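You operate a simulated robot arm through the tools that you are given. There is no shell and no other tool.

Carry out the task below with a simulated robot arm. There is one attempt and no reset: what you move stays moved.

Task
Lift the tank off the coffee machine, fill it from the water jug to about MAX and fit it back.
Fine: fill it on the worktop, and set the jug down where it stood. Set down upright: water tank, water jug.

It is judged by the outcome, as a careful person would: the job done as asked, and still so three seconds after it is handed in. It fails if anything else is knocked over, pushed out of place, dropped, spilled or broken.

Robot
A 6-joint arm with a two-finger parallel gripper, fixed in place. Base frame: the origin is on the floor under the middle of its stand, x ahead of it, y to its left, z up; the work surface is at about z = 91. Lengths are in cm, angles in rad, forces in N, time in s.
With the tool pointing down near the work surface it reaches from about 40 to 86 cm from the base axis. Its first joint turns from -2.007 to 2.007 rad. Payload 4.2 kg.
The tool frame sits at the grasp point between the pads (the TCP): z along the fingers, y along the line on which they close. The tips reach 2.3 cm beyond it. The gripper opens to 9.4 cm. The fingers are 3.8 cm wide and 1 cm thick; the gripper's body (5.4 by 9.6 cm) begins 3.9 cm behind the TCP.
Orientation is told as [roll, pitch, yaw] about the base's x, y, z axes, in that order, counted from this pose: with the fingers straight down and closing along the base's y, the tool's x points along the base's -x, its y along +y and its z along -z.

Tools
- The arm moves only by the tool apply_moves. Its arguments are lists of equal length, an entry for each row: "xyz": the shift along the tool's x, y, z in units of 40 mm (1.0 is 40 mm), a list of three; "angular": the turn, a rotation vector about the tool's x, y, z in units of 8 degrees (1.0 is 8 degrees), a list of three; "claw": the finger opening in cm, from 0 to 9.4. In form: {"xyz": [[tx, ty, tz], ...], "angular": [[wx, wy, wz], ...], "claw": [claw, ...]}. A call has 1 to 20 rows; each row shifts and turns the commanded pose from where the row before left it, along the tool's axes as they then stand. A call with a number of a shift or a turn outside -1 to 1 is refused whole. Each row takes 0.2 s and may step no farther than 5 cm and 0.15 rad from the row before; otherwise, or with a gripper value out of range, the whole call is refused. Where a pose cannot be reached the arm comes as near as it can. A force on the tool above 40 N (or 10 N above the force at the start of the call, whichever is more), or a blocked arm, ends the call early, and 0.2 s more pass. The fingers move at their own pace (about 10.8 cm/s each) and stop on an object; they squeeze with about 41 N. The grip force told is the motor's: it shows also when the fingers shut on nothing. Time passes only in rows, and 0.2 s behind the last, so rows that do not move let the fingers close. The reply holds the time, the measured pose of the TCP, the force on the tool along the base axes, the opening and the grip force, in the units named above and with some noise, with the torque about the TCP (base axes, N m) and any sound that the robot's microphone picked up.
- Cameras (640 x 400 px; columns grow to the right, rows downward): "scene" is fixed at [22.11, -50.06, 150.17]; the picture's right is [0.92, -0.40, 0.00], its down [-0.20, -0.46, -0.86] and it looks along [0.34, 0.79, -0.50] (base axes); focal length 294 px, centre (320, 200). "wrist" rides on the gripper at [8.6, 1.6, -7.5] in the tool frame; the picture's right is [-0.18, 0.98, 0.00], its down [-0.58, -0.11, -0.81] and it looks along [-0.79, -0.15, 0.59] (tool axes); focal length 243 px, centre (320, 200). There is no depth. A picture from a camera that has moved, and an enlarged one, comes with that camera's place and axes in the base frame and with its lens.
- camera(camera): a new picture of that camera. It takes no simulated time.
- move_column(by): slides the trunk up (or, below 0, down) by that many cm; the arm rides with it, the base frame stays. It gives what a move gives, with no picture.
- zoom(camera, box): a new picture of the part [left, top, right, bottom] of that camera's present view, enlarged. It takes no simulated time.
- sign_off(): hands the job in; it is judged then, once.

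Places have to be worked out from the pictures, the camera data and where the tool is seen. Open the gripper and draw the arm clear of the work before you hand the job in, unless the task says otherwise.

The tools are called after "Call:" as name(argument=value, ...) on one line, values as JSON. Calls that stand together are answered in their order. apply_moves: Moves the arm, as the interface text tells. Its arguments: {"type":"object","properties":{"xyz":{"type":"array"},"angular":{"type":"array"},"claw":{"type":"array"}},"required":["xyz","angular","claw"]} The other tools are called the same way: move_column (by) moves the trunk up or down; camera (camera) takes a picture; zoom (camera, box) takes an enlarged picture of a part of a camera's view; sign_off () hands the job in.

At the start:

```text
clock: 0.0
tool_pos: [49.43, 9.5, 136.91]
ee_rot: [0.0, -0.001, 0.001]
ft_force: [-0.3, -0.3, -0.2]
torque: [0.03, 0.01, -0.01]
finger_gap: 9.41
gripper_force: 0.0
trunk travel left (down, up): [-92.5, 6.5]
```

scene: 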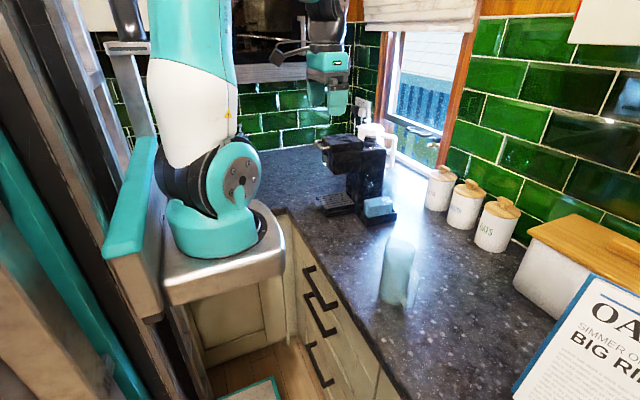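
wrist: 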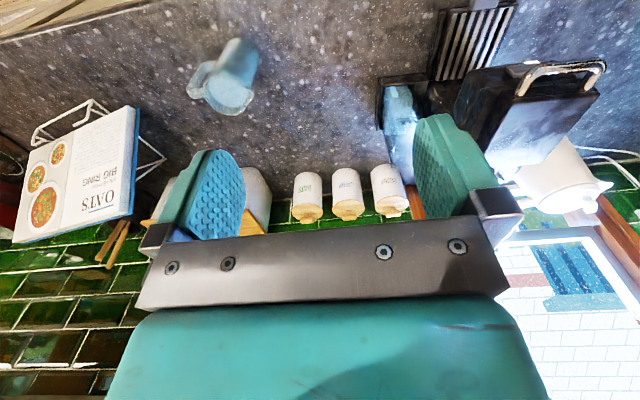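

I start by looking closely at the coffee machine, its tank and the jug before moving anything.

Call:
zoom(camera="scene", box=[300, 120, 440, 210])

Call:
zoom(camera="scene", box=[340, 210, 460, 320])

Call:
zoom(camera="wrist", box=[360, 0, 640, 220])

Call:
zoom(camera="wrist", box=[160, 20, 300, 130])

```text
4.44 times, centred on (370, 165) of scene
camera zoom: at [22.11, -50.06, 150.17], right [0.92, -0.4, 0.0], down [-0.2, -0.46, -0.86], along [0.34, 0.79, -0.5], focal length 1306 px, centre (98, 356)
```

zoom: 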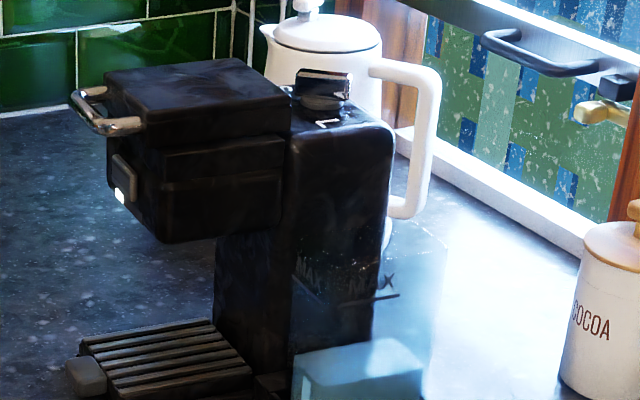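

```text
3.64 times, centred on (400, 265) of scene
camera zoom: at [22.11, -50.06, 150.17], right [0.92, -0.4, 0.0], down [-0.2, -0.46, -0.86], along [0.34, 0.79, -0.5], focal length 1069 px, centre (29, -36)
```

zoom: 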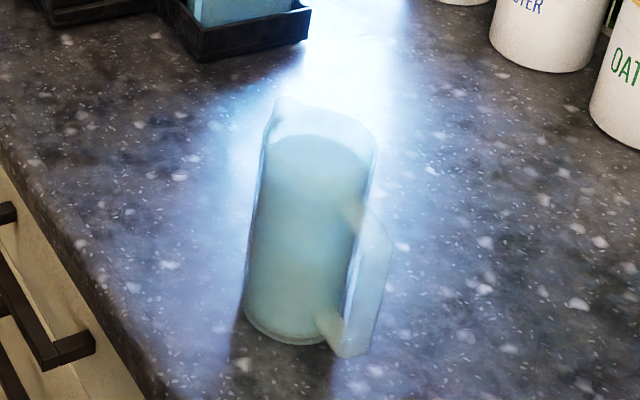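

```text
1.82 times, centred on (500, 110) of wrist
camera zoom: at [40.84, 11.21, 144.38], right [0.18, 0.98, 0.0], down [0.58, -0.11, 0.81], along [0.79, -0.15, -0.59], focal length 441 px, centre (-7, 364)
```

zoom: 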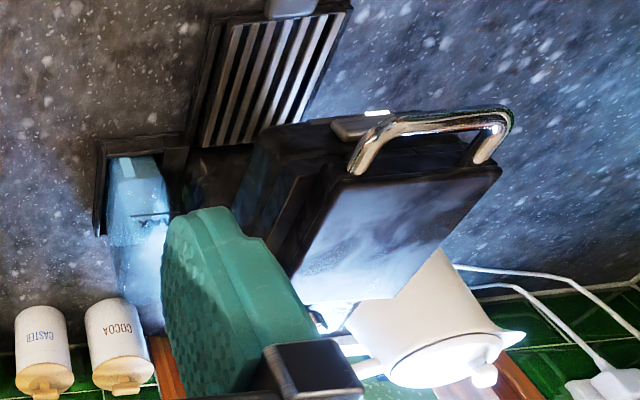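

```text
3.64 times, centred on (230, 75) of wrist
camera zoom: at [40.84, 11.21, 144.38], right [0.18, 0.98, 0.0], down [0.58, -0.11, 0.81], along [0.79, -0.15, -0.59], focal length 882 px, centre (647, 654)
```

zoom: 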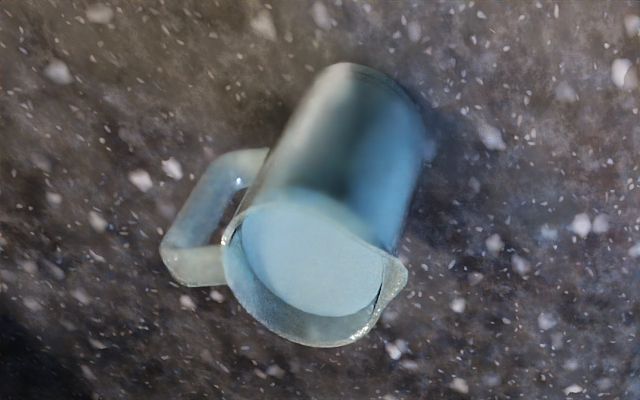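

The tank is the clear box sitting in a low tray on the near (−y) side of the machine, roughly x 70–82, y 19–28. The jug stands near (60, −9) with its handle toward −y. I'll turn the wrist camera toward the tank and lower it a bit for a better look, staying well clear of everything.

Call:
apply_moves(xyz=[[0, 0, 1], [0, 0, 1], [0, 0, 1], [0, 0, 0]], angular=[[0, 0, -1], [0, 0, -1], [0, 0, -1], [0, 0, -1]], claw=[9.4, 9.4, 9.4, 9.4])

Call:
camera(camera="wrist")

```text
clock: 1.0
tool_pos: [49.35, 9.51, 124.85]
ee_rot: [-0.001, 0.0, 0.56]
ft_force: [0.4, 0.1, -0.9]
torque: [-0.02, 0.01, -0.04]
finger_gap: 9.42
gripper_force: 0.0
trunk travel left (down, up): [-92.5, 6.5]
```

```text
taken
camera wrist: at [41.33, 6.33, 132.32], right [-0.37, 0.93, 0.0], down [0.55, 0.22, 0.81], along [0.75, 0.3, -0.59], focal length 243 px, centre (320, 200)
```

wrist: 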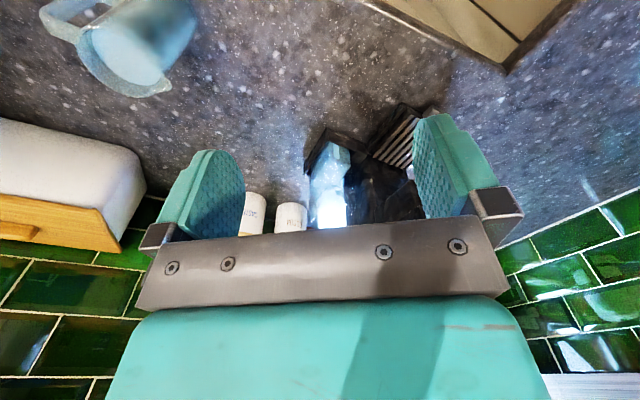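

The tank is now in view between the fingers; I zoom in on it.

Call:
zoom(camera="wrist", box=[280, 100, 440, 230])

Call:
zoom(camera="scene", box=[350, 150, 410, 230])

Call:
zoom(camera="wrist", box=[30, 0, 210, 110])

```text
3.08 times, centred on (360, 165) of wrist
camera zoom: at [41.33, 6.33, 132.32], right [-0.37, 0.93, 0.0], down [0.55, 0.22, 0.81], along [0.75, 0.3, -0.59], focal length 746 px, centre (197, 308)
```

zoom: 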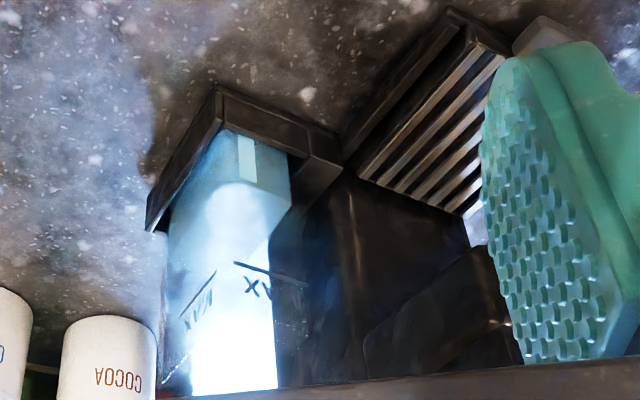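

```text
5.00 times, centred on (380, 190) of scene
camera zoom: at [22.11, -50.06, 150.17], right [0.92, -0.4, 0.0], down [-0.2, -0.46, -0.86], along [0.34, 0.79, -0.5], focal length 1470 px, centre (20, 250)
```

zoom: 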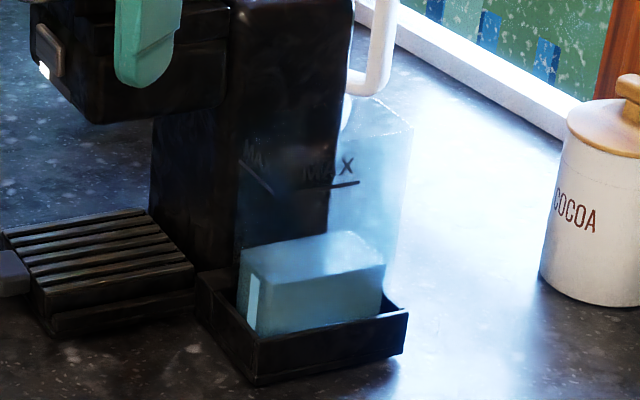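

```text
3.56 times, centred on (120, 55) of wrist
camera zoom: at [41.33, 6.33, 132.32], right [-0.37, 0.93, 0.0], down [0.55, 0.22, 0.81], along [0.75, 0.3, -0.59], focal length 863 px, centre (1031, 716)
```

zoom: 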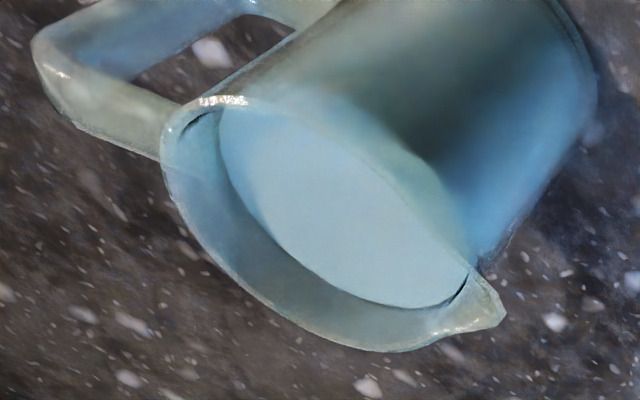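

The tank reads as a clear open box about 10 × 7 cm, top near z≈108, with MAX lines at z≈105, standing in a 3 cm‑high tray against the machine. I move the wrist camera round to look at it from the −y side and from higher up.

Call:
apply_moves(xyz=[[-0.845, -0.675, 0], [-0.845, -0.675, 0], [-0.845, -0.675, 0], [-0.845, -0.675, 0], [0, 0, 0], [0, 0, 0], [0, 0, 0], [0, 0, 0], [0, 0, 0]], angular=[[0, 0, 0], [0, 0, 0], [0, 0, 0], [0, 0, 0], [0, 0, -0.95], [0, 0, -0.95], [0, 0, -0.95], [0, 0, -0.95], [0, 0, -0.95]], claw=[9.4, 9.4, 9.4, 9.4, 9.4, 9.4, 9.4, 9.4, 9.4])

Call:
camera(camera="wrist")

Call:
camera(camera="scene")

```text
clock: 3.0
tool_pos: [66.46, 7.49, 124.9]
ee_rot: [-0.001, -0.001, 1.223]
ft_force: [-0.2, -0.2, 0.4]
torque: [0.01, -0.01, 0.0]
finger_gap: 9.39
gripper_force: 0.1
trunk travel left (down, up): [-92.5, 6.5]
```

```text
taken
camera wrist: at [62.23, 0.0, 132.37], right [-0.86, 0.51, 0.0], down [0.3, 0.51, 0.81], along [0.41, 0.69, -0.59], focal length 243 px, centre (320, 200)
```

wrist: 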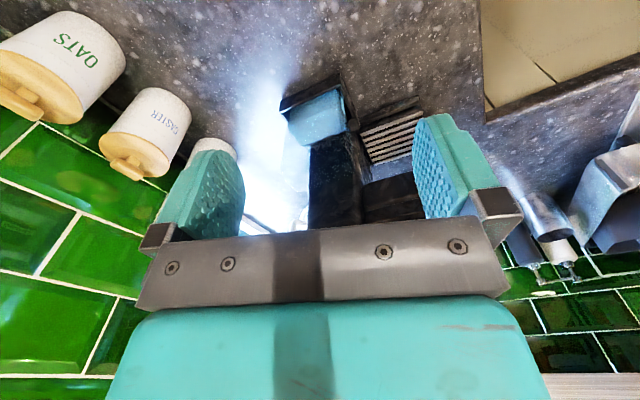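

```text
taken
```

scene: 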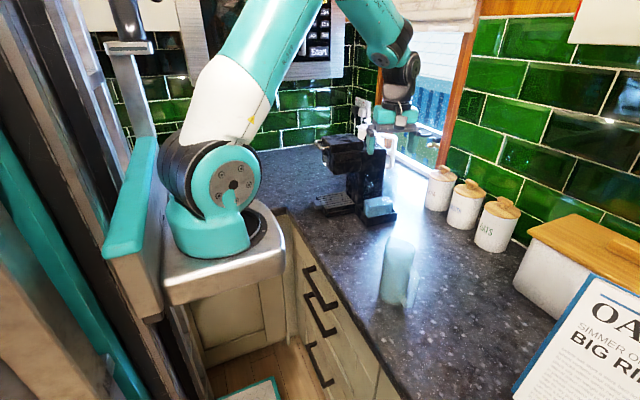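

Call:
zoom(camera="wrist", box=[230, 60, 430, 240])

Call:
zoom(camera="wrist", box=[260, 60, 370, 150])

```text
2.22 times, centred on (330, 150) of wrist
camera zoom: at [62.23, 0.0, 132.37], right [-0.86, 0.51, 0.0], down [0.3, 0.51, 0.81], along [0.41, 0.69, -0.59], focal length 539 px, centre (298, 311)
```

zoom: 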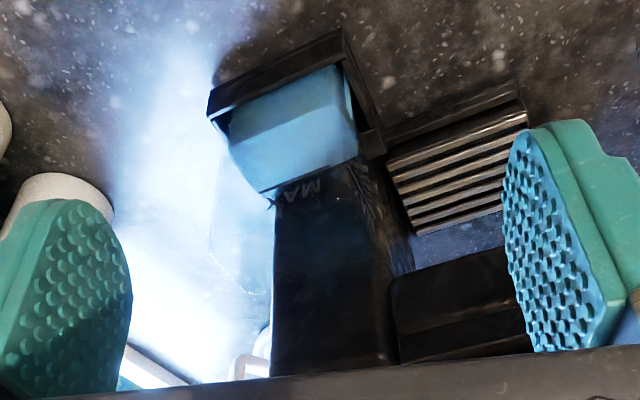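

```text
4.44 times, centred on (315, 105) of wrist
camera zoom: at [62.23, 0.0, 132.37], right [-0.86, 0.51, 0.0], down [0.3, 0.51, 0.81], along [0.41, 0.69, -0.59], focal length 1078 px, centre (342, 622)
```

zoom: 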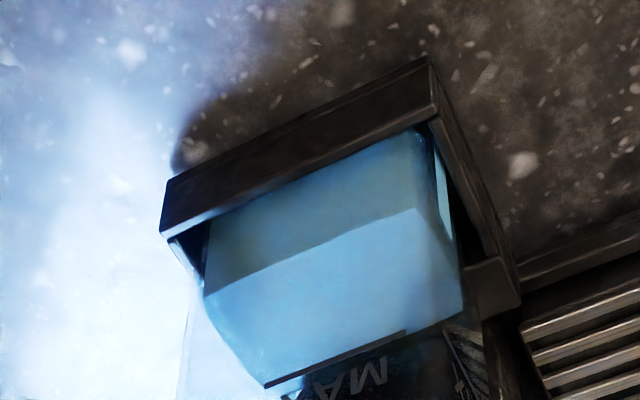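

The clear walls are hard to see; I zoom on the upper tank for its rim edges.

Call:
zoom(camera="wrist", box=[280, 115, 370, 205])

Call:
zoom(camera="scene", box=[360, 155, 410, 195])

Call:
zoom(camera="scene", box=[310, 125, 400, 225])

```text
4.44 times, centred on (325, 160) of wrist
camera zoom: at [62.23, 0.0, 132.37], right [-0.86, 0.51, 0.0], down [0.3, 0.51, 0.81], along [0.41, 0.69, -0.59], focal length 1078 px, centre (298, 378)
```

zoom: 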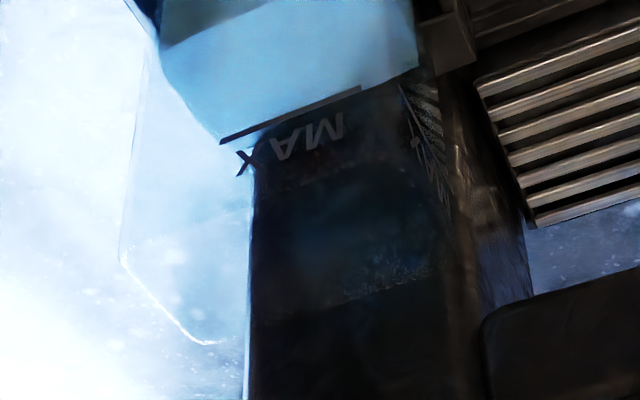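

```text
10.00 times, centred on (385, 175) of scene
camera zoom: at [22.11, -50.06, 150.17], right [0.92, -0.4, 0.0], down [-0.2, -0.46, -0.86], along [0.34, 0.79, -0.5], focal length 2940 px, centre (-330, 450)
```

zoom: 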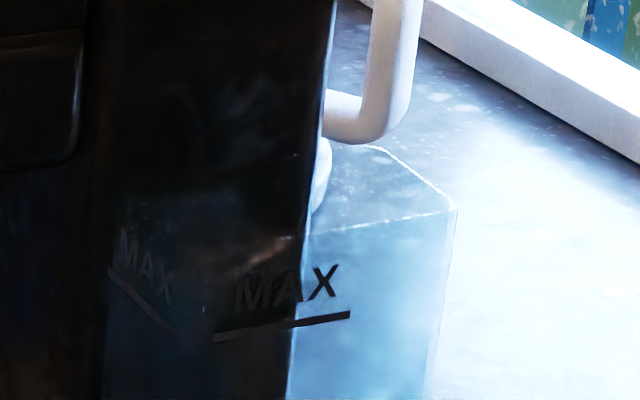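

```text
4.00 times, centred on (355, 175) of scene
camera zoom: at [22.11, -50.06, 150.17], right [0.92, -0.4, 0.0], down [-0.2, -0.46, -0.86], along [0.34, 0.79, -0.5], focal length 1176 px, centre (180, 300)
```

zoom: 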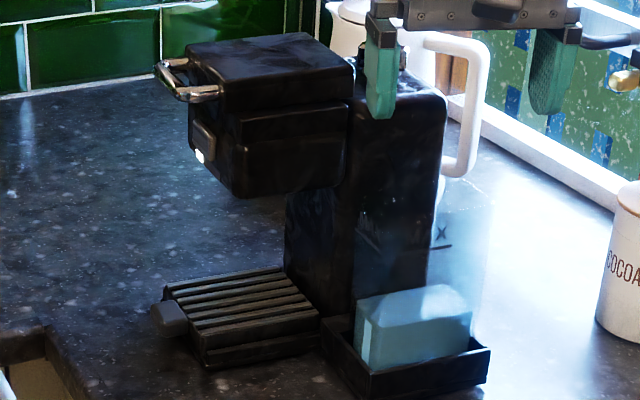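

The machine seems turned about −4°, tray outer edge at y≈19, tank roughly x 71–80.5, y 20–25.7, rim at z≈108.5. To see whether there is a gap between the tank and the machine column, I raise the arm and look steeply down from the −y side.

Call:
apply_moves(xyz=[[-0.585, -0.422, -0.6875], [-0.585, -0.422, -0.6875], [-0.585, -0.422, -0.6875], [-0.585, -0.422, -0.6875], [0, 0, 0], [0, 0, 0], [0, 0, 0], [0, 0, 0]], angular=[[0, 0, 0], [0, 0, 0], [0, 0, 0], [0, 0, 0], [0, 0, -0.93], [0, 0, -0.93], [0, 0, -0.93], [0, 0, -0.93]], claw=[9.4, 9.4, 9.4, 9.4, 9.4, 9.4, 9.4, 9.4])

Call:
camera(camera="wrist")

Call:
zoom(camera="wrist", box=[250, 0, 400, 150])

```text
clock: 4.8
tool_pos: [76.08, 14.02, 135.86]
ee_rot: [0.001, 0.001, 1.743]
ft_force: [0.8, 0.3, 0.0]
torque: [0.01, 0.01, -0.01]
finger_gap: 9.4
gripper_force: 0.1
trunk travel left (down, up): [-92.5, 6.5]
```

```text
taken
camera wrist: at [76.13, 5.31, 143.38], right [-1.0, 0.01, 0.0], down [0.01, 0.59, 0.81], along [0.01, 0.81, -0.59], focal length 243 px, centre (320, 200)
```

wrist: 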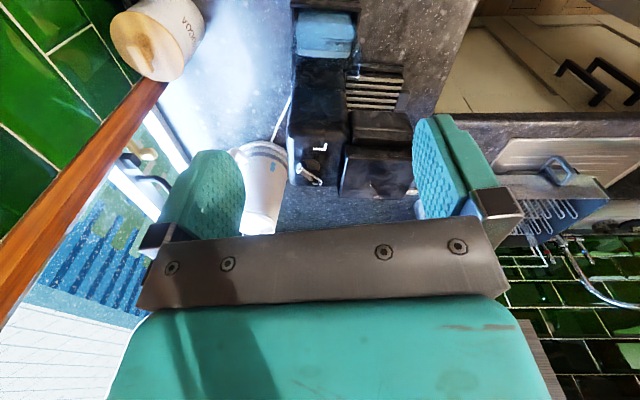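

```text
2.67 times, centred on (325, 75) of wrist
camera zoom: at [76.13, 5.31, 143.38], right [-1.0, 0.01, 0.0], down [0.01, 0.59, 0.81], along [0.01, 0.81, -0.59], focal length 647 px, centre (307, 533)
```

zoom: 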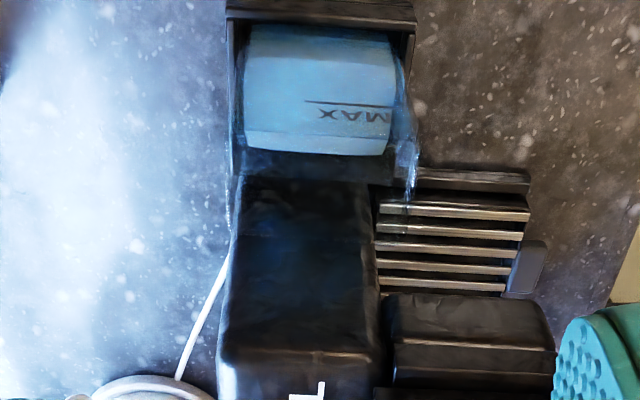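

From above, the tank's far wall is at about y≈25.7 and the column face at about 27.5, so the gap behind is tight; gripping the −y wall (one finger inside the open tank) looks safer. Before touching anything I look at the jug closely from the robot side.

Call:
apply_moves(xyz=[[0.573, 0.9, 0], [0.573, 0.9, 0], [0.573, 0.9, 0], [0.573, 0.9, 0], [0.573, 0.9, 0], [0.573, 0.9, 0], [0.573, 0.9, 0], [0.573, 0.9, 0], [0, 0, 0.34], [0, 0, 0.34], [0, 0, 0.34], [0, 0, 0.34], [0, 0, 0.34], [0, 0, 0.34], [0, 0, 0.34], [0, 0, 0.34], [0, 0, 0.34], [0, 0, 0.34], [0, 0, 0.34]], angular=[[0, 0, 0], [0, 0, 0], [0, 0, 0], [0, 0, 0], [0, 0, 0], [0, 0, 0], [0, 0, 0], [0, 0, 0], [0, 0, 1], [0, 0, 1], [0, 0, 1], [0, 0, 1], [0, 0, 1], [0, 0, 1], [0, 0, 1], [0, 0, 1], [0, 0, 1], [0, 0, 1], [0, 0, 1]], claw=[9.4, 9.4, 9.4, 9.4, 9.4, 9.4, 9.4, 9.4, 9.4, 9.4, 9.4, 9.4, 9.4, 9.4, 9.4, 9.4, 9.4, 9.4, 9.4])

Call:
camera(camera="wrist")

Call:
zoom(camera="wrist", box=[230, 30, 410, 210])

```text
clock: 8.8
tool_pos: [50.83, -8.93, 120.86]
ee_rot: [0.0, 0.001, 0.202]
ft_force: [-0.5, 0.8, 0.2]
torque: [0.0, -0.02, 0.0]
finger_gap: 9.37
gripper_force: 0.1
trunk travel left (down, up): [-92.5, 6.5]
```

```text
taken
camera wrist: at [42.18, -9.04, 128.4], right [-0.02, 1.0, 0.0], down [0.59, 0.01, 0.81], along [0.81, 0.01, -0.59], focal length 243 px, centre (320, 200)
```

wrist: 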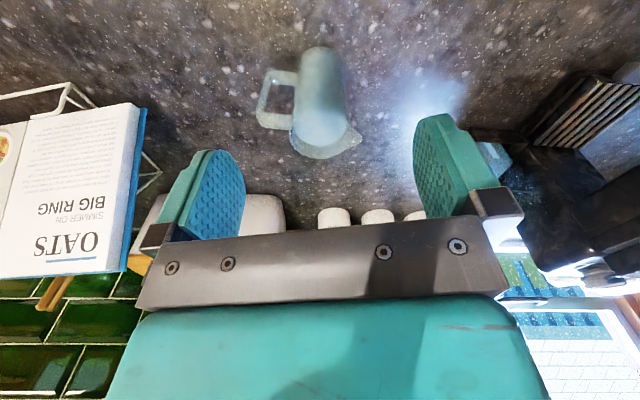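

```text
2.22 times, centred on (320, 120) of wrist
camera zoom: at [42.18, -9.04, 128.4], right [-0.02, 1.0, 0.0], down [0.59, 0.01, 0.81], along [0.81, 0.01, -0.59], focal length 539 px, centre (320, 378)
```

zoom: 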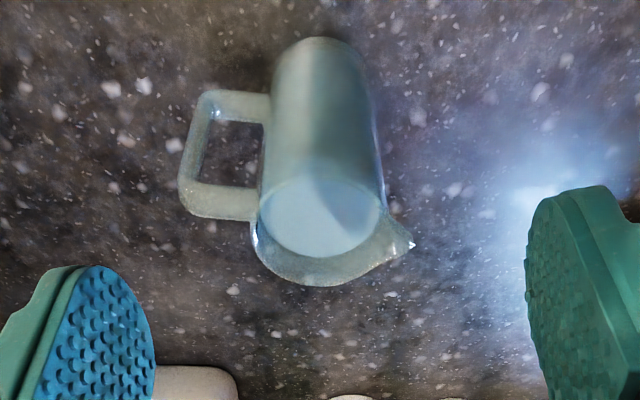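

The jug is slim: rim centre ≈ (59.4, −8.9), diameter ≈ 6.6 cm, rim z≈107.5, spout pointing +y, handle −y. A top grip across the body (fingers closing along x) fits the gripper. I rehearse in free air the wrist turn needed to pour toward the robot, away from all objects.

Call:
apply_moves(xyz=[[-0.754, 0.569, -0.375], [-0.754, 0.569, -0.375], [-0.754, 0.569, -0.375], [-0.754, 0.569, -0.375], [-0.754, 0.569, -0.375], [-0.754, 0.569, -0.375], [0, 0, 0], [0, 0, 0], [0, 0, 0], [0, 0, 0], [0, 0, 0], [0, 0, 0], [0, 0, 0], [0, 0, 0], [0, 0, 0], [0, 0, 0], [0, 0, 0], [0, 0, 0], [0, 0, 0], [0, 0, 0]], angular=[[0, 0, 0], [0, 0, 0], [0, 0, 0], [0, 0, 0], [0, 0, 0], [0, 0, 0], [0, 0, -1], [0, 0, -1], [0, 0, -1], [0, 0, -1], [0, 0, -1], [0, 0, -1], [0, 0, -1], [0, 0, -1], [0, 0, -1], [0, 0, -1], [0, 0, -1], [0, 0, -1], [0, 0, -1], [0, 0, -1]], claw=[9.4, 9.4, 9.4, 9.4, 9.4, 9.4, 9.4, 9.4, 9.4, 9.4, 9.4, 9.4, 9.4, 9.4, 9.4, 9.4, 9.4, 9.4, 9.4, 9.4])

Call:
camera(camera="wrist")

Call:
camera(camera="scene")

```text
clock: 13.0
tool_pos: [65.77, 8.2, 130.0]
ee_rot: [0.0, -0.001, 2.162]
ft_force: [-0.3, -0.4, -0.1]
torque: [-0.01, 0.01, -0.02]
finger_gap: 9.38
gripper_force: 0.0
trunk travel left (down, up): [-92.5, 6.5]
```

```text
taken
camera wrist: at [69.4, 0.13, 137.43], right [-0.92, -0.4, 0.0], down [-0.23, 0.54, 0.81], along [-0.32, 0.74, -0.59], focal length 243 px, centre (320, 200)
```

wrist: 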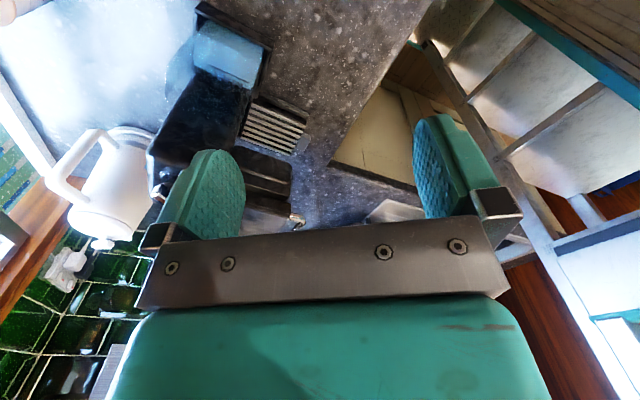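

```text
taken
```

scene: 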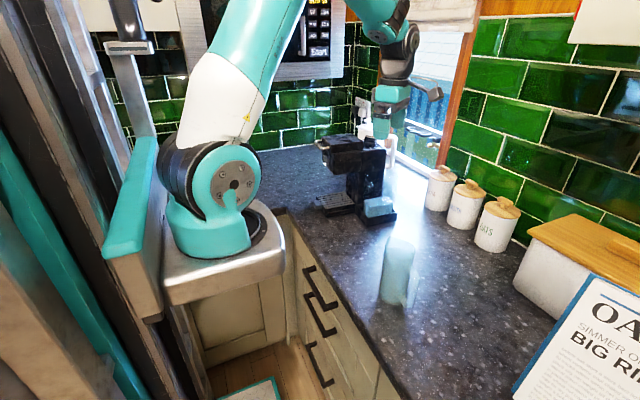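

Yaw 124° is fine so far; I continue to yaw 180° to check it is reachable.

Call:
apply_moves(xyz=[[0, 0, 0], [0, 0, 0], [0, 0, 0], [0, 0, 0], [0, 0, 0], [0, 0, 0], [0, 0, 0]], angular=[[0, 0, -1], [0, 0, -1], [0, 0, -1], [0, 0, -1], [0, 0, -1], [0, 0, -1], [0, 0, -1]], claw=[9.4, 9.4, 9.4, 9.4, 9.4, 9.4, 9.4])

Call:
zoom(camera="wrist", box=[170, 0, 330, 160])

Call:
camera(camera="wrist")

```text
clock: 14.6
tool_pos: [65.81, 8.13, 129.98]
ee_rot: [0.0, 0.001, 3.14]
ft_force: [-0.4, 0.4, -0.8]
torque: [0.01, -0.01, 0.01]
finger_gap: 9.41
gripper_force: 0.1
trunk travel left (down, up): [-92.5, 6.5]
```

```text
2.50 times, centred on (250, 80) of wrist
camera zoom: at [74.54, 6.59, 137.4], right [-0.19, -0.98, 0.0], down [-0.58, 0.11, 0.81], along [-0.79, 0.15, -0.59], focal length 606 px, centre (495, 500)
```

zoom: 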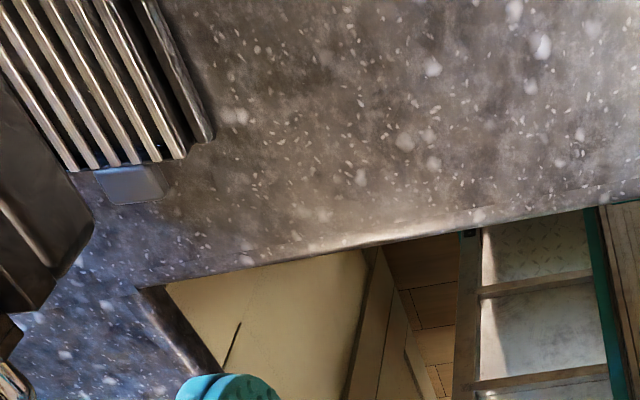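

```text
taken
camera wrist: at [74.54, 6.59, 137.4], right [-0.19, -0.98, 0.0], down [-0.58, 0.11, 0.81], along [-0.79, 0.15, -0.59], focal length 243 px, centre (320, 200)
```

wrist: 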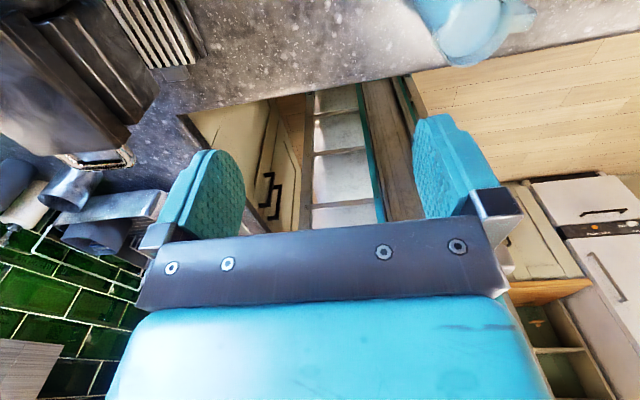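

Yaw 180° is reachable. Now I rehearse the pouring tilt (rotation about tool y) at this height.

Call:
apply_moves(xyz=[[0, 0, 0], [0, 0, 0], [0, 0, 0], [0, 0, 0], [0, 0, 0], [0, 0, 0]], angular=[[0, 1, 0], [0, 1, 0], [0, 1, 0], [0, 1, 0], [0, 1, 0], [0, 1, 0]], claw=[9.4, 9.4, 9.4, 9.4, 9.4, 9.4])

Call:
camera(camera="scene")

Call:
camera(camera="wrist")

```text
clock: 16.0
tool_pos: [65.7, 8.21, 129.97]
ee_rot: [0.0, 0.839, 3.135]
ft_force: [0.2, -0.6, 0.4]
torque: [0.02, 0.01, 0.0]
finger_gap: 9.4
gripper_force: 0.2
trunk travel left (down, up): [-92.5, 6.5]
```

```text
taken
```

scene: 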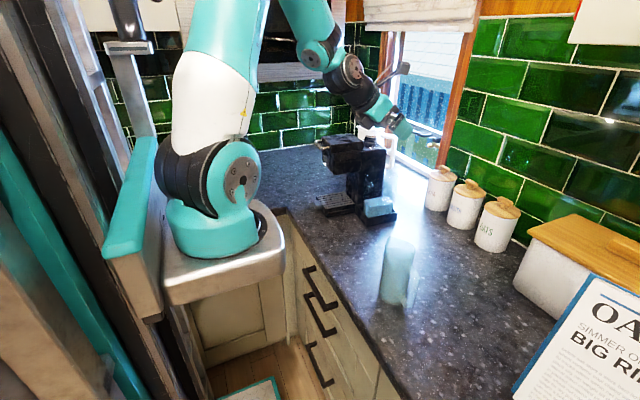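

```text
taken
camera wrist: at [66.12, 6.57, 141.41], right [-0.13, -0.98, -0.14], down [-0.99, 0.11, 0.11], along [-0.09, 0.15, -0.98], focal length 243 px, centre (320, 200)
```

wrist: 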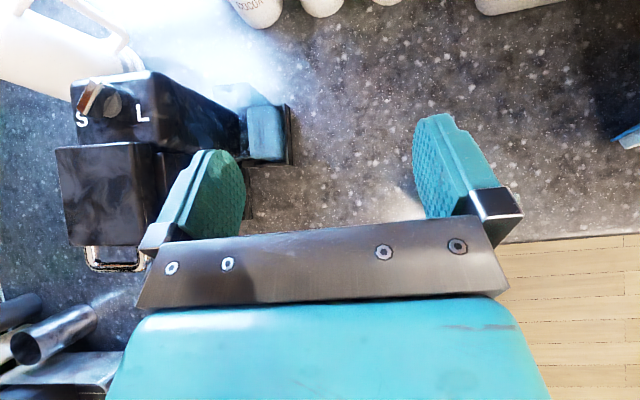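

The arm handles 48° easily; I continue the rehearsal to about 96°.

Call:
apply_moves(xyz=[[0, 0, 0], [0, 0, 0], [0, 0, 0], [0, 0, 0], [0, 0, 0], [0, 0, 0]], angular=[[0, 1, 0], [0, 1, 0], [0, 1, 0], [0, 1, 0], [0, 1, 0], [0, 1, 0]], claw=[9.4, 9.4, 9.4, 9.4, 9.4, 9.4])

Call:
camera(camera="scene")

Call:
camera(camera="wrist")

```text
clock: 17.4
tool_pos: [71.24, 10.59, 134.67]
ee_rot: [3.135, 1.482, -0.009]
ft_force: [-1.2, -0.5, 1.2]
torque: [-0.04, -0.02, -0.04]
finger_gap: 9.41
gripper_force: 0.1
out of reach, approached as far as the arm can: row 5, 6
trunk travel left (down, up): [-92.5, 6.5]
```

```text
taken
```

scene: 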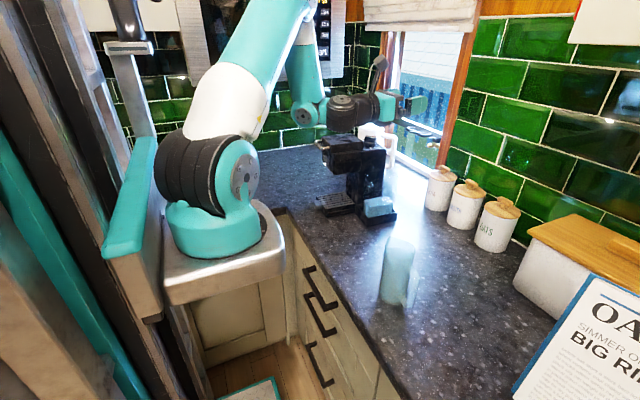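

```text
taken
camera wrist: at [63.14, 9.01, 142.65], right [0.01, -0.98, -0.18], down [-0.75, 0.11, -0.65], along [0.66, 0.15, -0.74], focal length 243 px, centre (320, 200)
```

wrist: 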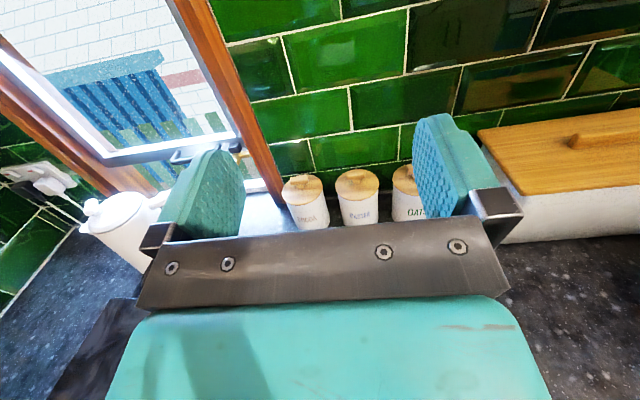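

At x≈66 the last degrees of tilt were out of reach (too close to the base); the arm ended at x≈71. I shift the commanded pose forward along the tool axis to see how far out a full horizontal pour is comfortable.

Call:
apply_moves(xyz=[[0, 0, 1], [0, 0, 1], [0, 0, 0]], angular=[[0, 0, 0], [0, 0, 0], [0, 0, 0]], claw=[9.4, 9.4, 9.4])

```text
clock: 18.2
tool_pos: [79.13, 10.58, 135.54]
ee_rot: [3.139, 1.467, -0.006]
ft_force: [-0.5, 0.4, -0.3]
torque: [0.01, 0.0, -0.01]
finger_gap: 9.4
gripper_force: 0.0
trunk travel left (down, up): [-92.5, 6.5]
```

Full tilt is comfortable at x≈79. I check the same posture lower (pouring height, z≈118) and around y≈6, still over empty worktop.

Call:
apply_moves(xyz=[[0, 0.575, 0], [0, 0.575, 0], [-1, 0, 0], [-1, 0, 0], [-1, 0, 0], [-1, 0, 0], [0, 0, -0.5], [0, 0, -0.5]], angular=[[0, 0, 0], [0, 0, 0], [0, 0, 0], [0, 0, 0], [0, 0, 0], [0, 0, 0], [0, 0, 0], [0, 0, 0]], claw=[9.4, 9.4, 9.4, 9.4, 9.4, 9.4, 9.4, 9.4])

Call:
camera(camera="scene")

Call:
camera(camera="wrist")

```text
clock: 20.0
tool_pos: [80.42, 6.63, 119.72]
ee_rot: [3.14, 1.472, -0.005]
ft_force: [-0.5, -0.4, 0.0]
torque: [0.0, 0.0, 0.02]
finger_gap: 9.4
gripper_force: 0.0
out of reach, approached as far as the arm can: row 7, 8
trunk travel left (down, up): [-92.5, 6.5]
```

```text
taken
```

scene: 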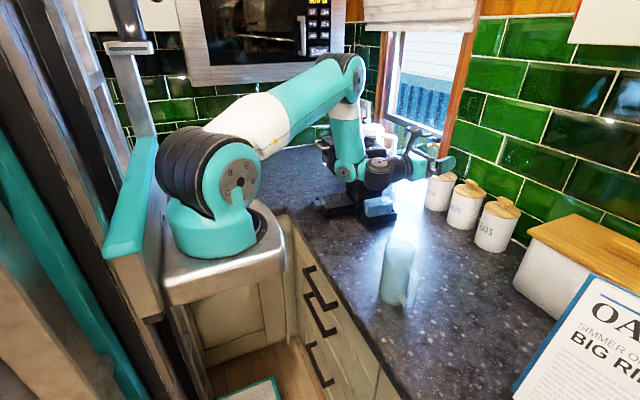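

```text
taken
camera wrist: at [72.23, 5.07, 127.59], right [0.01, -0.98, -0.18], down [-0.74, 0.11, -0.66], along [0.67, 0.15, -0.73], focal length 243 px, centre (320, 200)
```

wrist: 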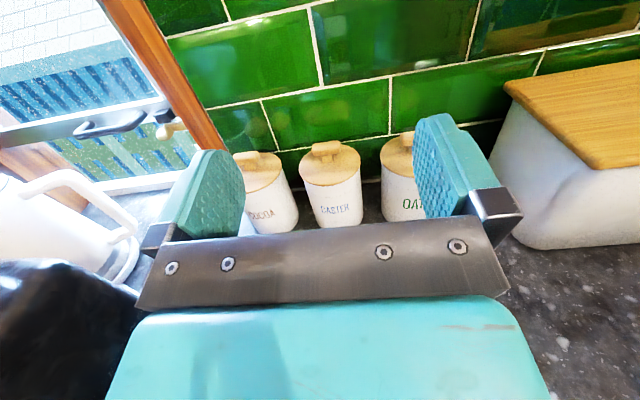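

At pouring height a 96° tilt needs x≥80, limited by the folded arm. I only need about 80–85°, and lowering the trunk should open up the arm; I raise the tool 12 cm first, then lower the trunk 15 cm to test.

Call:
apply_moves(xyz=[[1, 0, 0], [1, 0, 0], [1, 0, 0]], angular=[[0, -0.5, 0], [0, -0.5, 0], [0, -0.5, 0]], claw=[9.4, 9.4, 9.4])

Call:
move_column(by=-15)

```text
clock: 20.8
tool_pos: [79.88, 6.63, 131.72]
ee_rot: [0.007, 1.464, -3.139]
ft_force: [0.1, -0.1, 0.0]
torque: [-0.01, 0.03, -0.04]
finger_gap: 9.41
gripper_force: 0.1
trunk travel left (down, up): [-92.5, 6.5]
```

```text
clock: 22.6
tool_pos: [79.83, 6.52, 116.78]
ee_rot: [-0.001, 1.466, 3.139]
ft_force: [-0.8, -0.2, -0.8]
torque: [0.01, 0.0, 0.0]
finger_gap: 9.39
gripper_force: 0.0
trunk travel left (down, up): [-77.5, 21.5]
```

Tilt is now 84° at (79.8, 6.5, 116.8). I pull straight back toward the robot to find how close this posture reaches with the lowered trunk.

Call:
apply_moves(xyz=[[0, 0, -0.5], [0, 0, -0.5], [0, 0, -0.5], [0, 0, -0.5], [0, 0, -0.5], [0, 0, -0.5]], angular=[[0, 0, 0], [0, 0, 0], [0, 0, 0], [0, 0, 0], [0, 0, 0], [0, 0, 0]], claw=[9.4, 9.4, 9.4, 9.4, 9.4, 9.4])

Call:
camera(camera="scene")

```text
clock: 23.9
tool_pos: [67.81, 6.6, 118.0]
ee_rot: [-0.011, 1.465, 3.126]
ft_force: [0.8, 0.0, 0.3]
torque: [-0.03, -0.05, 0.03]
finger_gap: 9.38
gripper_force: 0.1
trunk travel left (down, up): [-77.5, 21.5]
```

```text
taken
```

scene: 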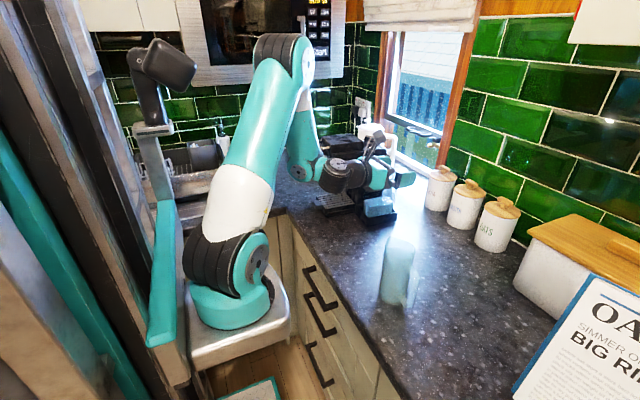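

With the trunk 15 cm lower, the near‑horizontal posture works at x≈68, z≈118. I zoom to check how thick the gripper/wrist is below the tool axis, since it will hang over the tank.

Call:
zoom(camera="scene", box=[290, 120, 430, 220])

Call:
camera(camera="wrist")

```text
4.00 times, centred on (360, 170) of scene
camera zoom: at [22.11, -50.06, 150.17], right [0.92, -0.4, 0.0], down [-0.2, -0.46, -0.86], along [0.34, 0.79, -0.5], focal length 1176 px, centre (160, 320)
```

zoom: 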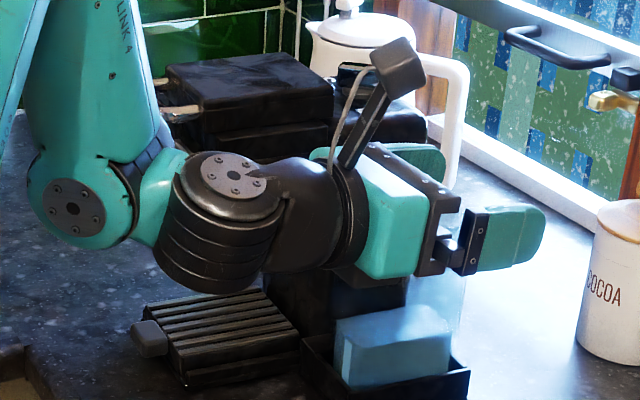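

```text
taken
camera wrist: at [61.6, 4.98, 127.4], right [-0.02, -0.98, -0.18], down [-0.86, 0.11, -0.49], along [0.51, 0.15, -0.85], focal length 243 px, centre (320, 200)
```

wrist: 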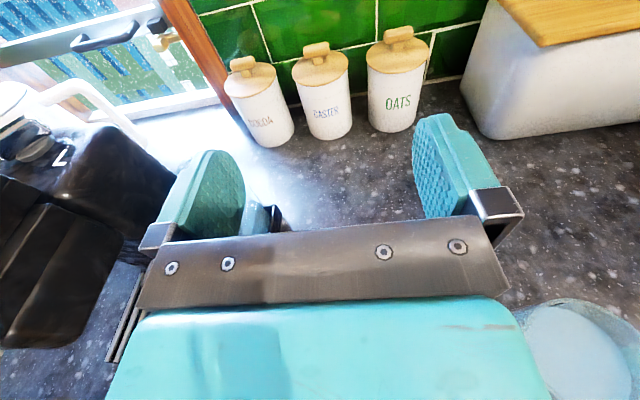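

The posture is good with ample clearance. I now untilt back to vertical here, in clear space, and begin turning the wrist back to look at the tank head‑on.

Call:
apply_moves(xyz=[[0, 0, 0], [0, 0, 0], [0, 0, 0], [0, 0, 0], [0, 0, 0], [0, 0, 0], [0, 0, 0], [0, 0, 0], [0, 0, 0], [0, 0, 0], [0, 0, 0], [0, 0, -1], [0, 0, -1], [0, 0, -0.5]], angular=[[0, -1, 0], [0, -1, 0], [0, -1, 0], [0, -1, 0], [0, -1, 0], [0, -1, 0], [0, -1, 0], [0, -1, 0], [0, -1, 0], [0, -1, 0], [0, -0.49, 0], [0, 0, 0], [0, 0, 0], [0, 0, 0]], claw=[9.4, 9.4, 9.4, 9.4, 9.4, 9.4, 9.4, 9.4, 9.4, 9.4, 9.4, 9.4, 9.4, 9.4])

Call:
apply_moves(xyz=[[0, 0, 0], [0, 0, 0], [0, 0, 0], [0, 0, 0], [0, 0, 0], [0, 0, 0], [0, 0, 0], [0, 0, 0], [0, 0, 0], [0, 0, 0], [0, 0, 0], [0, 0, 0], [0, 0, 0], [0, 0, 0], [0, 0, 0], [0, 0, 0], [0, 0, 0], [0, 0, 0], [0, 0, 0], [0, 0, 0]], angular=[[0, 0, 1], [0, 0, 1], [0, 0, 1], [0, 0, 1], [0, 0, 1], [0, 0, 1], [0, 0, 1], [0, 0, 1], [0, 0, 1], [0, 0, 1], [0, 0, 1], [0, 0, 1], [0, 0, 1], [0, 0, 1], [0, 0, 1], [0, 0, 1], [0, 0, 1], [0, 0, 1], [0, 0, 1], [0, 0, 1]], claw=[9.4, 9.4, 9.4, 9.4, 9.4, 9.4, 9.4, 9.4, 9.4, 9.4, 9.4, 9.4, 9.4, 9.4, 9.4, 9.4, 9.4, 9.4, 9.4, 9.4])

```text
clock: 26.9
tool_pos: [68.02, 6.55, 127.97]
ee_rot: [-0.001, 0.001, 3.138]
ft_force: [0.0, 0.0, 0.1]
torque: [0.0, 0.01, -0.02]
finger_gap: 9.4
gripper_force: 0.2
trunk travel left (down, up): [-77.5, 21.5]
```

```text
clock: 31.1
tool_pos: [67.95, 6.71, 128.08]
ee_rot: [0.001, -0.002, 0.342]
ft_force: [0.7, -0.6, -0.9]
torque: [-0.02, -0.01, 0.02]
finger_gap: 9.4
gripper_force: 0.0
trunk travel left (down, up): [-77.5, 21.5]
```

Now I finish aligning the yaw with the machine (≈ −4°) and back off to look at the tank's front face.

Call:
apply_moves(xyz=[[0, 0, 0], [0, 0, 0], [0, 0, 0], [0.68, 0.785, 0.25], [0.68, 0.785, 0.25], [0.68, 0.785, 0.25], [0.68, 0.785, 0.25]], angular=[[0, 0, 0.983], [0, 0, 0.983], [0, 0, 0.983], [0, 0, 0], [0, 0, 0], [0, 0, 0], [0, 0, 0]], claw=[9.4, 9.4, 9.4, 9.4, 9.4, 9.4, 9.4])

Call:
camera(camera="wrist")

Call:
zoom(camera="wrist", box=[320, 50, 440, 200])

```text
clock: 32.8
tool_pos: [57.77, 19.86, 123.94]
ee_rot: [-0.001, -0.002, -0.067]
ft_force: [0.7, 0.3, -0.8]
torque: [0.03, 0.0, -0.03]
finger_gap: 9.4
gripper_force: 0.1
trunk travel left (down, up): [-77.5, 21.5]
```

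```text
taken
camera wrist: at [49.55, 22.07, 131.45], right [0.25, 0.97, 0.0], down [0.57, -0.15, 0.81], along [0.78, -0.2, -0.59], focal length 243 px, centre (320, 200)
```

wrist: 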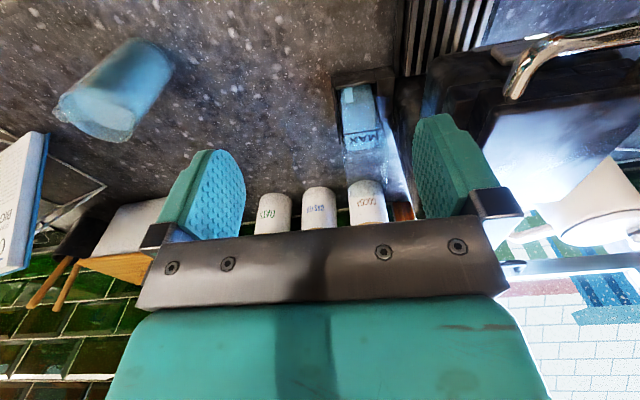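

```text
2.67 times, centred on (380, 125) of wrist
camera zoom: at [49.55, 22.07, 131.45], right [0.25, 0.97, 0.0], down [0.57, -0.15, 0.81], along [0.78, -0.2, -0.59], focal length 647 px, centre (160, 400)
```

zoom: 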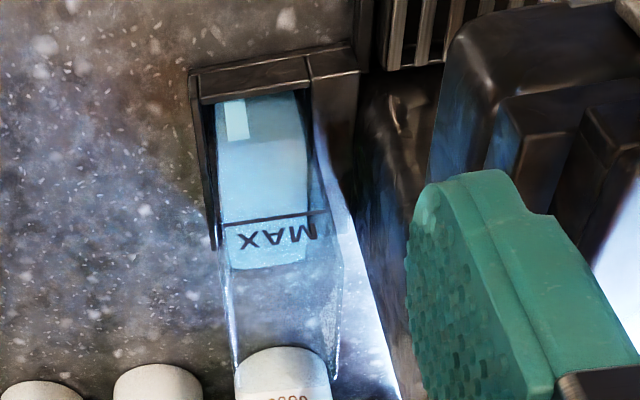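

This view shows the tank clearly: outer y ≈ 19.4–25, x ≈ 71–80, rim z≈108–108.5; the column face is back at y≈28.3, with free space behind the tank. So I can grip across the narrow width with the fingers opened to ~8 cm. I move above the tank with the tips still over the rim and check alignment.

Call:
apply_moves(xyz=[[-0.88, 0.172, 0], [-0.88, 0.172, 0], [-0.88, 0.172, 0], [-0.88, 0.172, 0], [-0.88, 0.172, 0], [0, 0, 1], [0, 0, 0.9]], angular=[[0, 0, 0], [0, 0, 0], [0, 0, 0], [0, 0, 0], [0, 0, 0], [0, 0, 0], [0, 0, 0]], claw=[8.0, 8.0, 8.0, 8.0, 8.0, 8.0, 8.0])

Call:
camera(camera="wrist")

Call:
zoom(camera="scene", box=[330, 120, 430, 220])

```text
clock: 34.4
tool_pos: [75.84, 22.1, 116.36]
ee_rot: [0.0, -0.002, -0.065]
ft_force: [0.3, -0.5, 0.4]
torque: [-0.02, -0.02, 0.01]
finger_gap: 8.02
gripper_force: 0.0
trunk travel left (down, up): [-77.5, 21.5]
```

```text
taken
camera wrist: at [67.34, 24.35, 123.87], right [0.25, 0.97, 0.0], down [0.57, -0.15, 0.81], along [0.78, -0.2, -0.59], focal length 243 px, centre (320, 200)
```

wrist: 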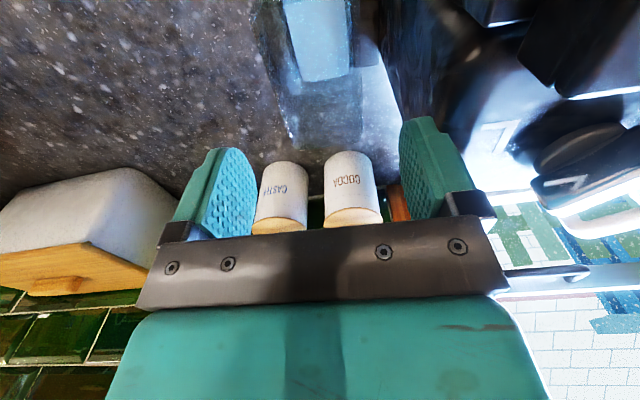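

```text
4.00 times, centred on (380, 170) of scene
camera zoom: at [22.11, -50.06, 150.17], right [0.92, -0.4, 0.0], down [-0.2, -0.46, -0.86], along [0.34, 0.79, -0.5], focal length 1176 px, centre (80, 320)
```

zoom: 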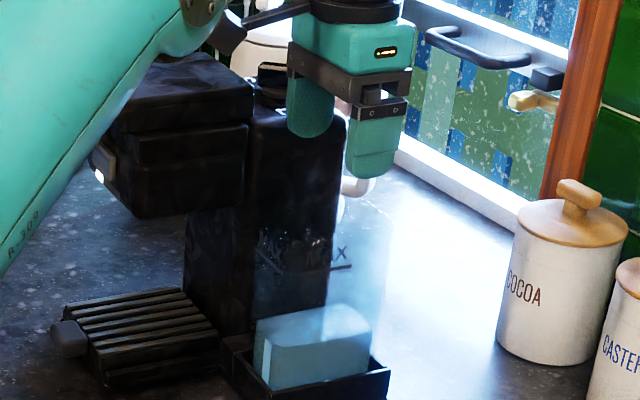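

I zoom the wrist view to compare the tank's rim edges with the two fingers.

Call:
zoom(camera="wrist", box=[220, 0, 440, 170])

```text
2.35 times, centred on (330, 85) of wrist
camera zoom: at [67.34, 24.35, 123.87], right [0.25, 0.97, 0.0], down [0.57, -0.15, 0.81], along [0.78, -0.2, -0.59], focal length 571 px, centre (296, 471)
```

zoom: 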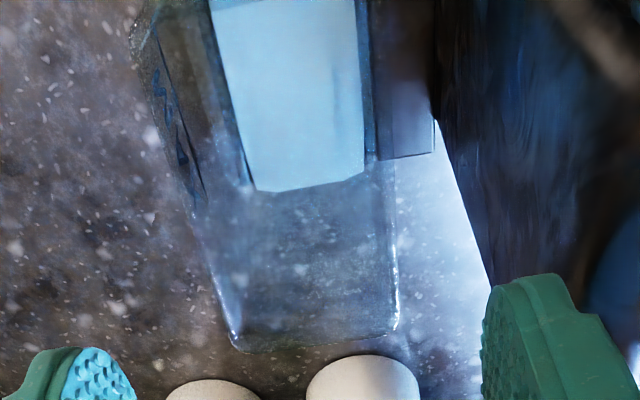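

Rim edges give the tank centre at y≈22.0 (x≈75.7), width ≈5.7 cm; the tool is centred within 1 mm or so. I narrow the opening to 7.2 cm to keep clear of the column and descend gently.

Call:
apply_moves(xyz=[[0, 0, 0], [0, 0, 0.6], [0, 0, 0.5], [0, 0, 0.5], [0, 0, 0.4]], angular=[[0, 0, 0], [0, 0, 0], [0, 0, 0], [0, 0, 0], [0, 0, 0]], claw=[7.2, 7.2, 7.2, 7.2, 7.2])

Call:
camera(camera="wrist")

Call:
zoom(camera="scene", box=[330, 120, 430, 220])

```text
clock: 35.5
tool_pos: [75.81, 22.12, 108.3]
ee_rot: [-0.001, 0.001, -0.065]
ft_force: [0.1, 0.3, 0.2]
torque: [0.0, -0.03, -0.01]
finger_gap: 7.2
gripper_force: 0.0
trunk travel left (down, up): [-77.5, 21.5]
```

```text
taken
camera wrist: at [67.33, 24.36, 115.83], right [0.25, 0.97, 0.0], down [0.57, -0.15, 0.81], along [0.78, -0.2, -0.59], focal length 243 px, centre (320, 200)
```

wrist: 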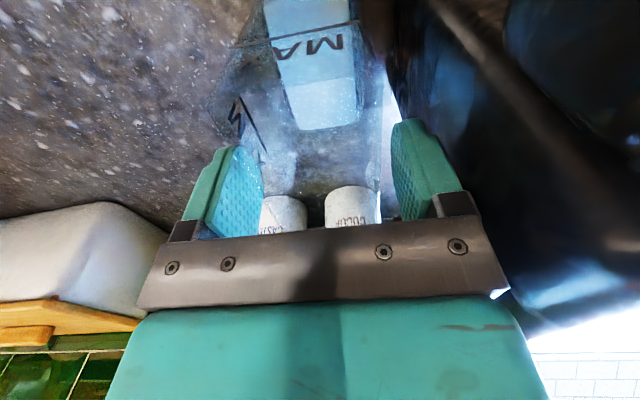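

```text
4.00 times, centred on (380, 170) of scene
camera zoom: at [22.11, -50.06, 150.17], right [0.92, -0.4, 0.0], down [-0.2, -0.46, -0.86], along [0.34, 0.79, -0.5], focal length 1176 px, centre (80, 320)
```

zoom: 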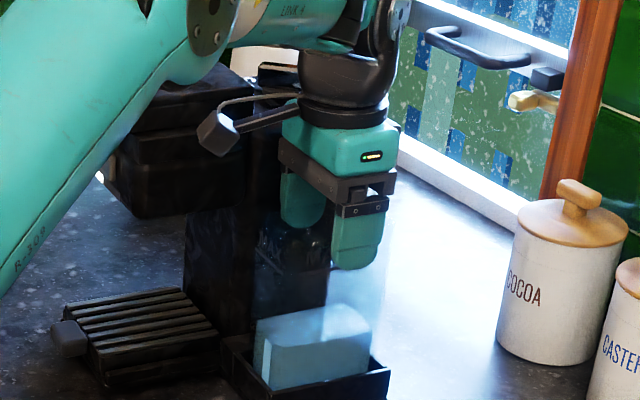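

No contact, fingers straddle the tank evenly. I descend the last 2.4 cm and close the fingers in stages.

Call:
apply_moves(xyz=[[0, 0, 0.3], [0, 0, 0.3], [0, 0, 0], [0, 0, 0]], angular=[[0, 0, 0], [0, 0, 0], [0, 0, 0], [0, 0, 0]], claw=[7.2, 7.2, 6.4, 6.1])

Call:
zoom(camera="wrist", box=[180, 60, 500, 260])

```text
clock: 36.5
tool_pos: [75.83, 22.14, 106.03]
ee_rot: [-0.001, 0.0, -0.067]
ft_force: [-0.3, -0.3, -0.7]
torque: [0.0, -0.02, 0.01]
finger_gap: 6.12
gripper_force: 0.3
trunk travel left (down, up): [-77.5, 21.5]
```

```text
2.00 times, centred on (340, 160) of wrist
camera zoom: at [67.4, 24.37, 113.49], right [0.25, 0.97, 0.0], down [0.57, -0.15, 0.81], along [0.78, -0.2, -0.59], focal length 485 px, centre (280, 280)
```

zoom: 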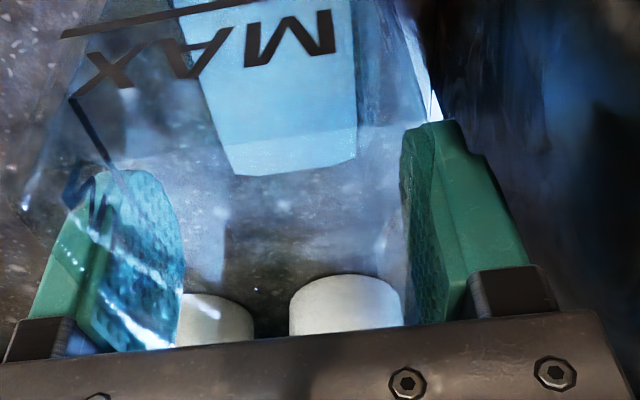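

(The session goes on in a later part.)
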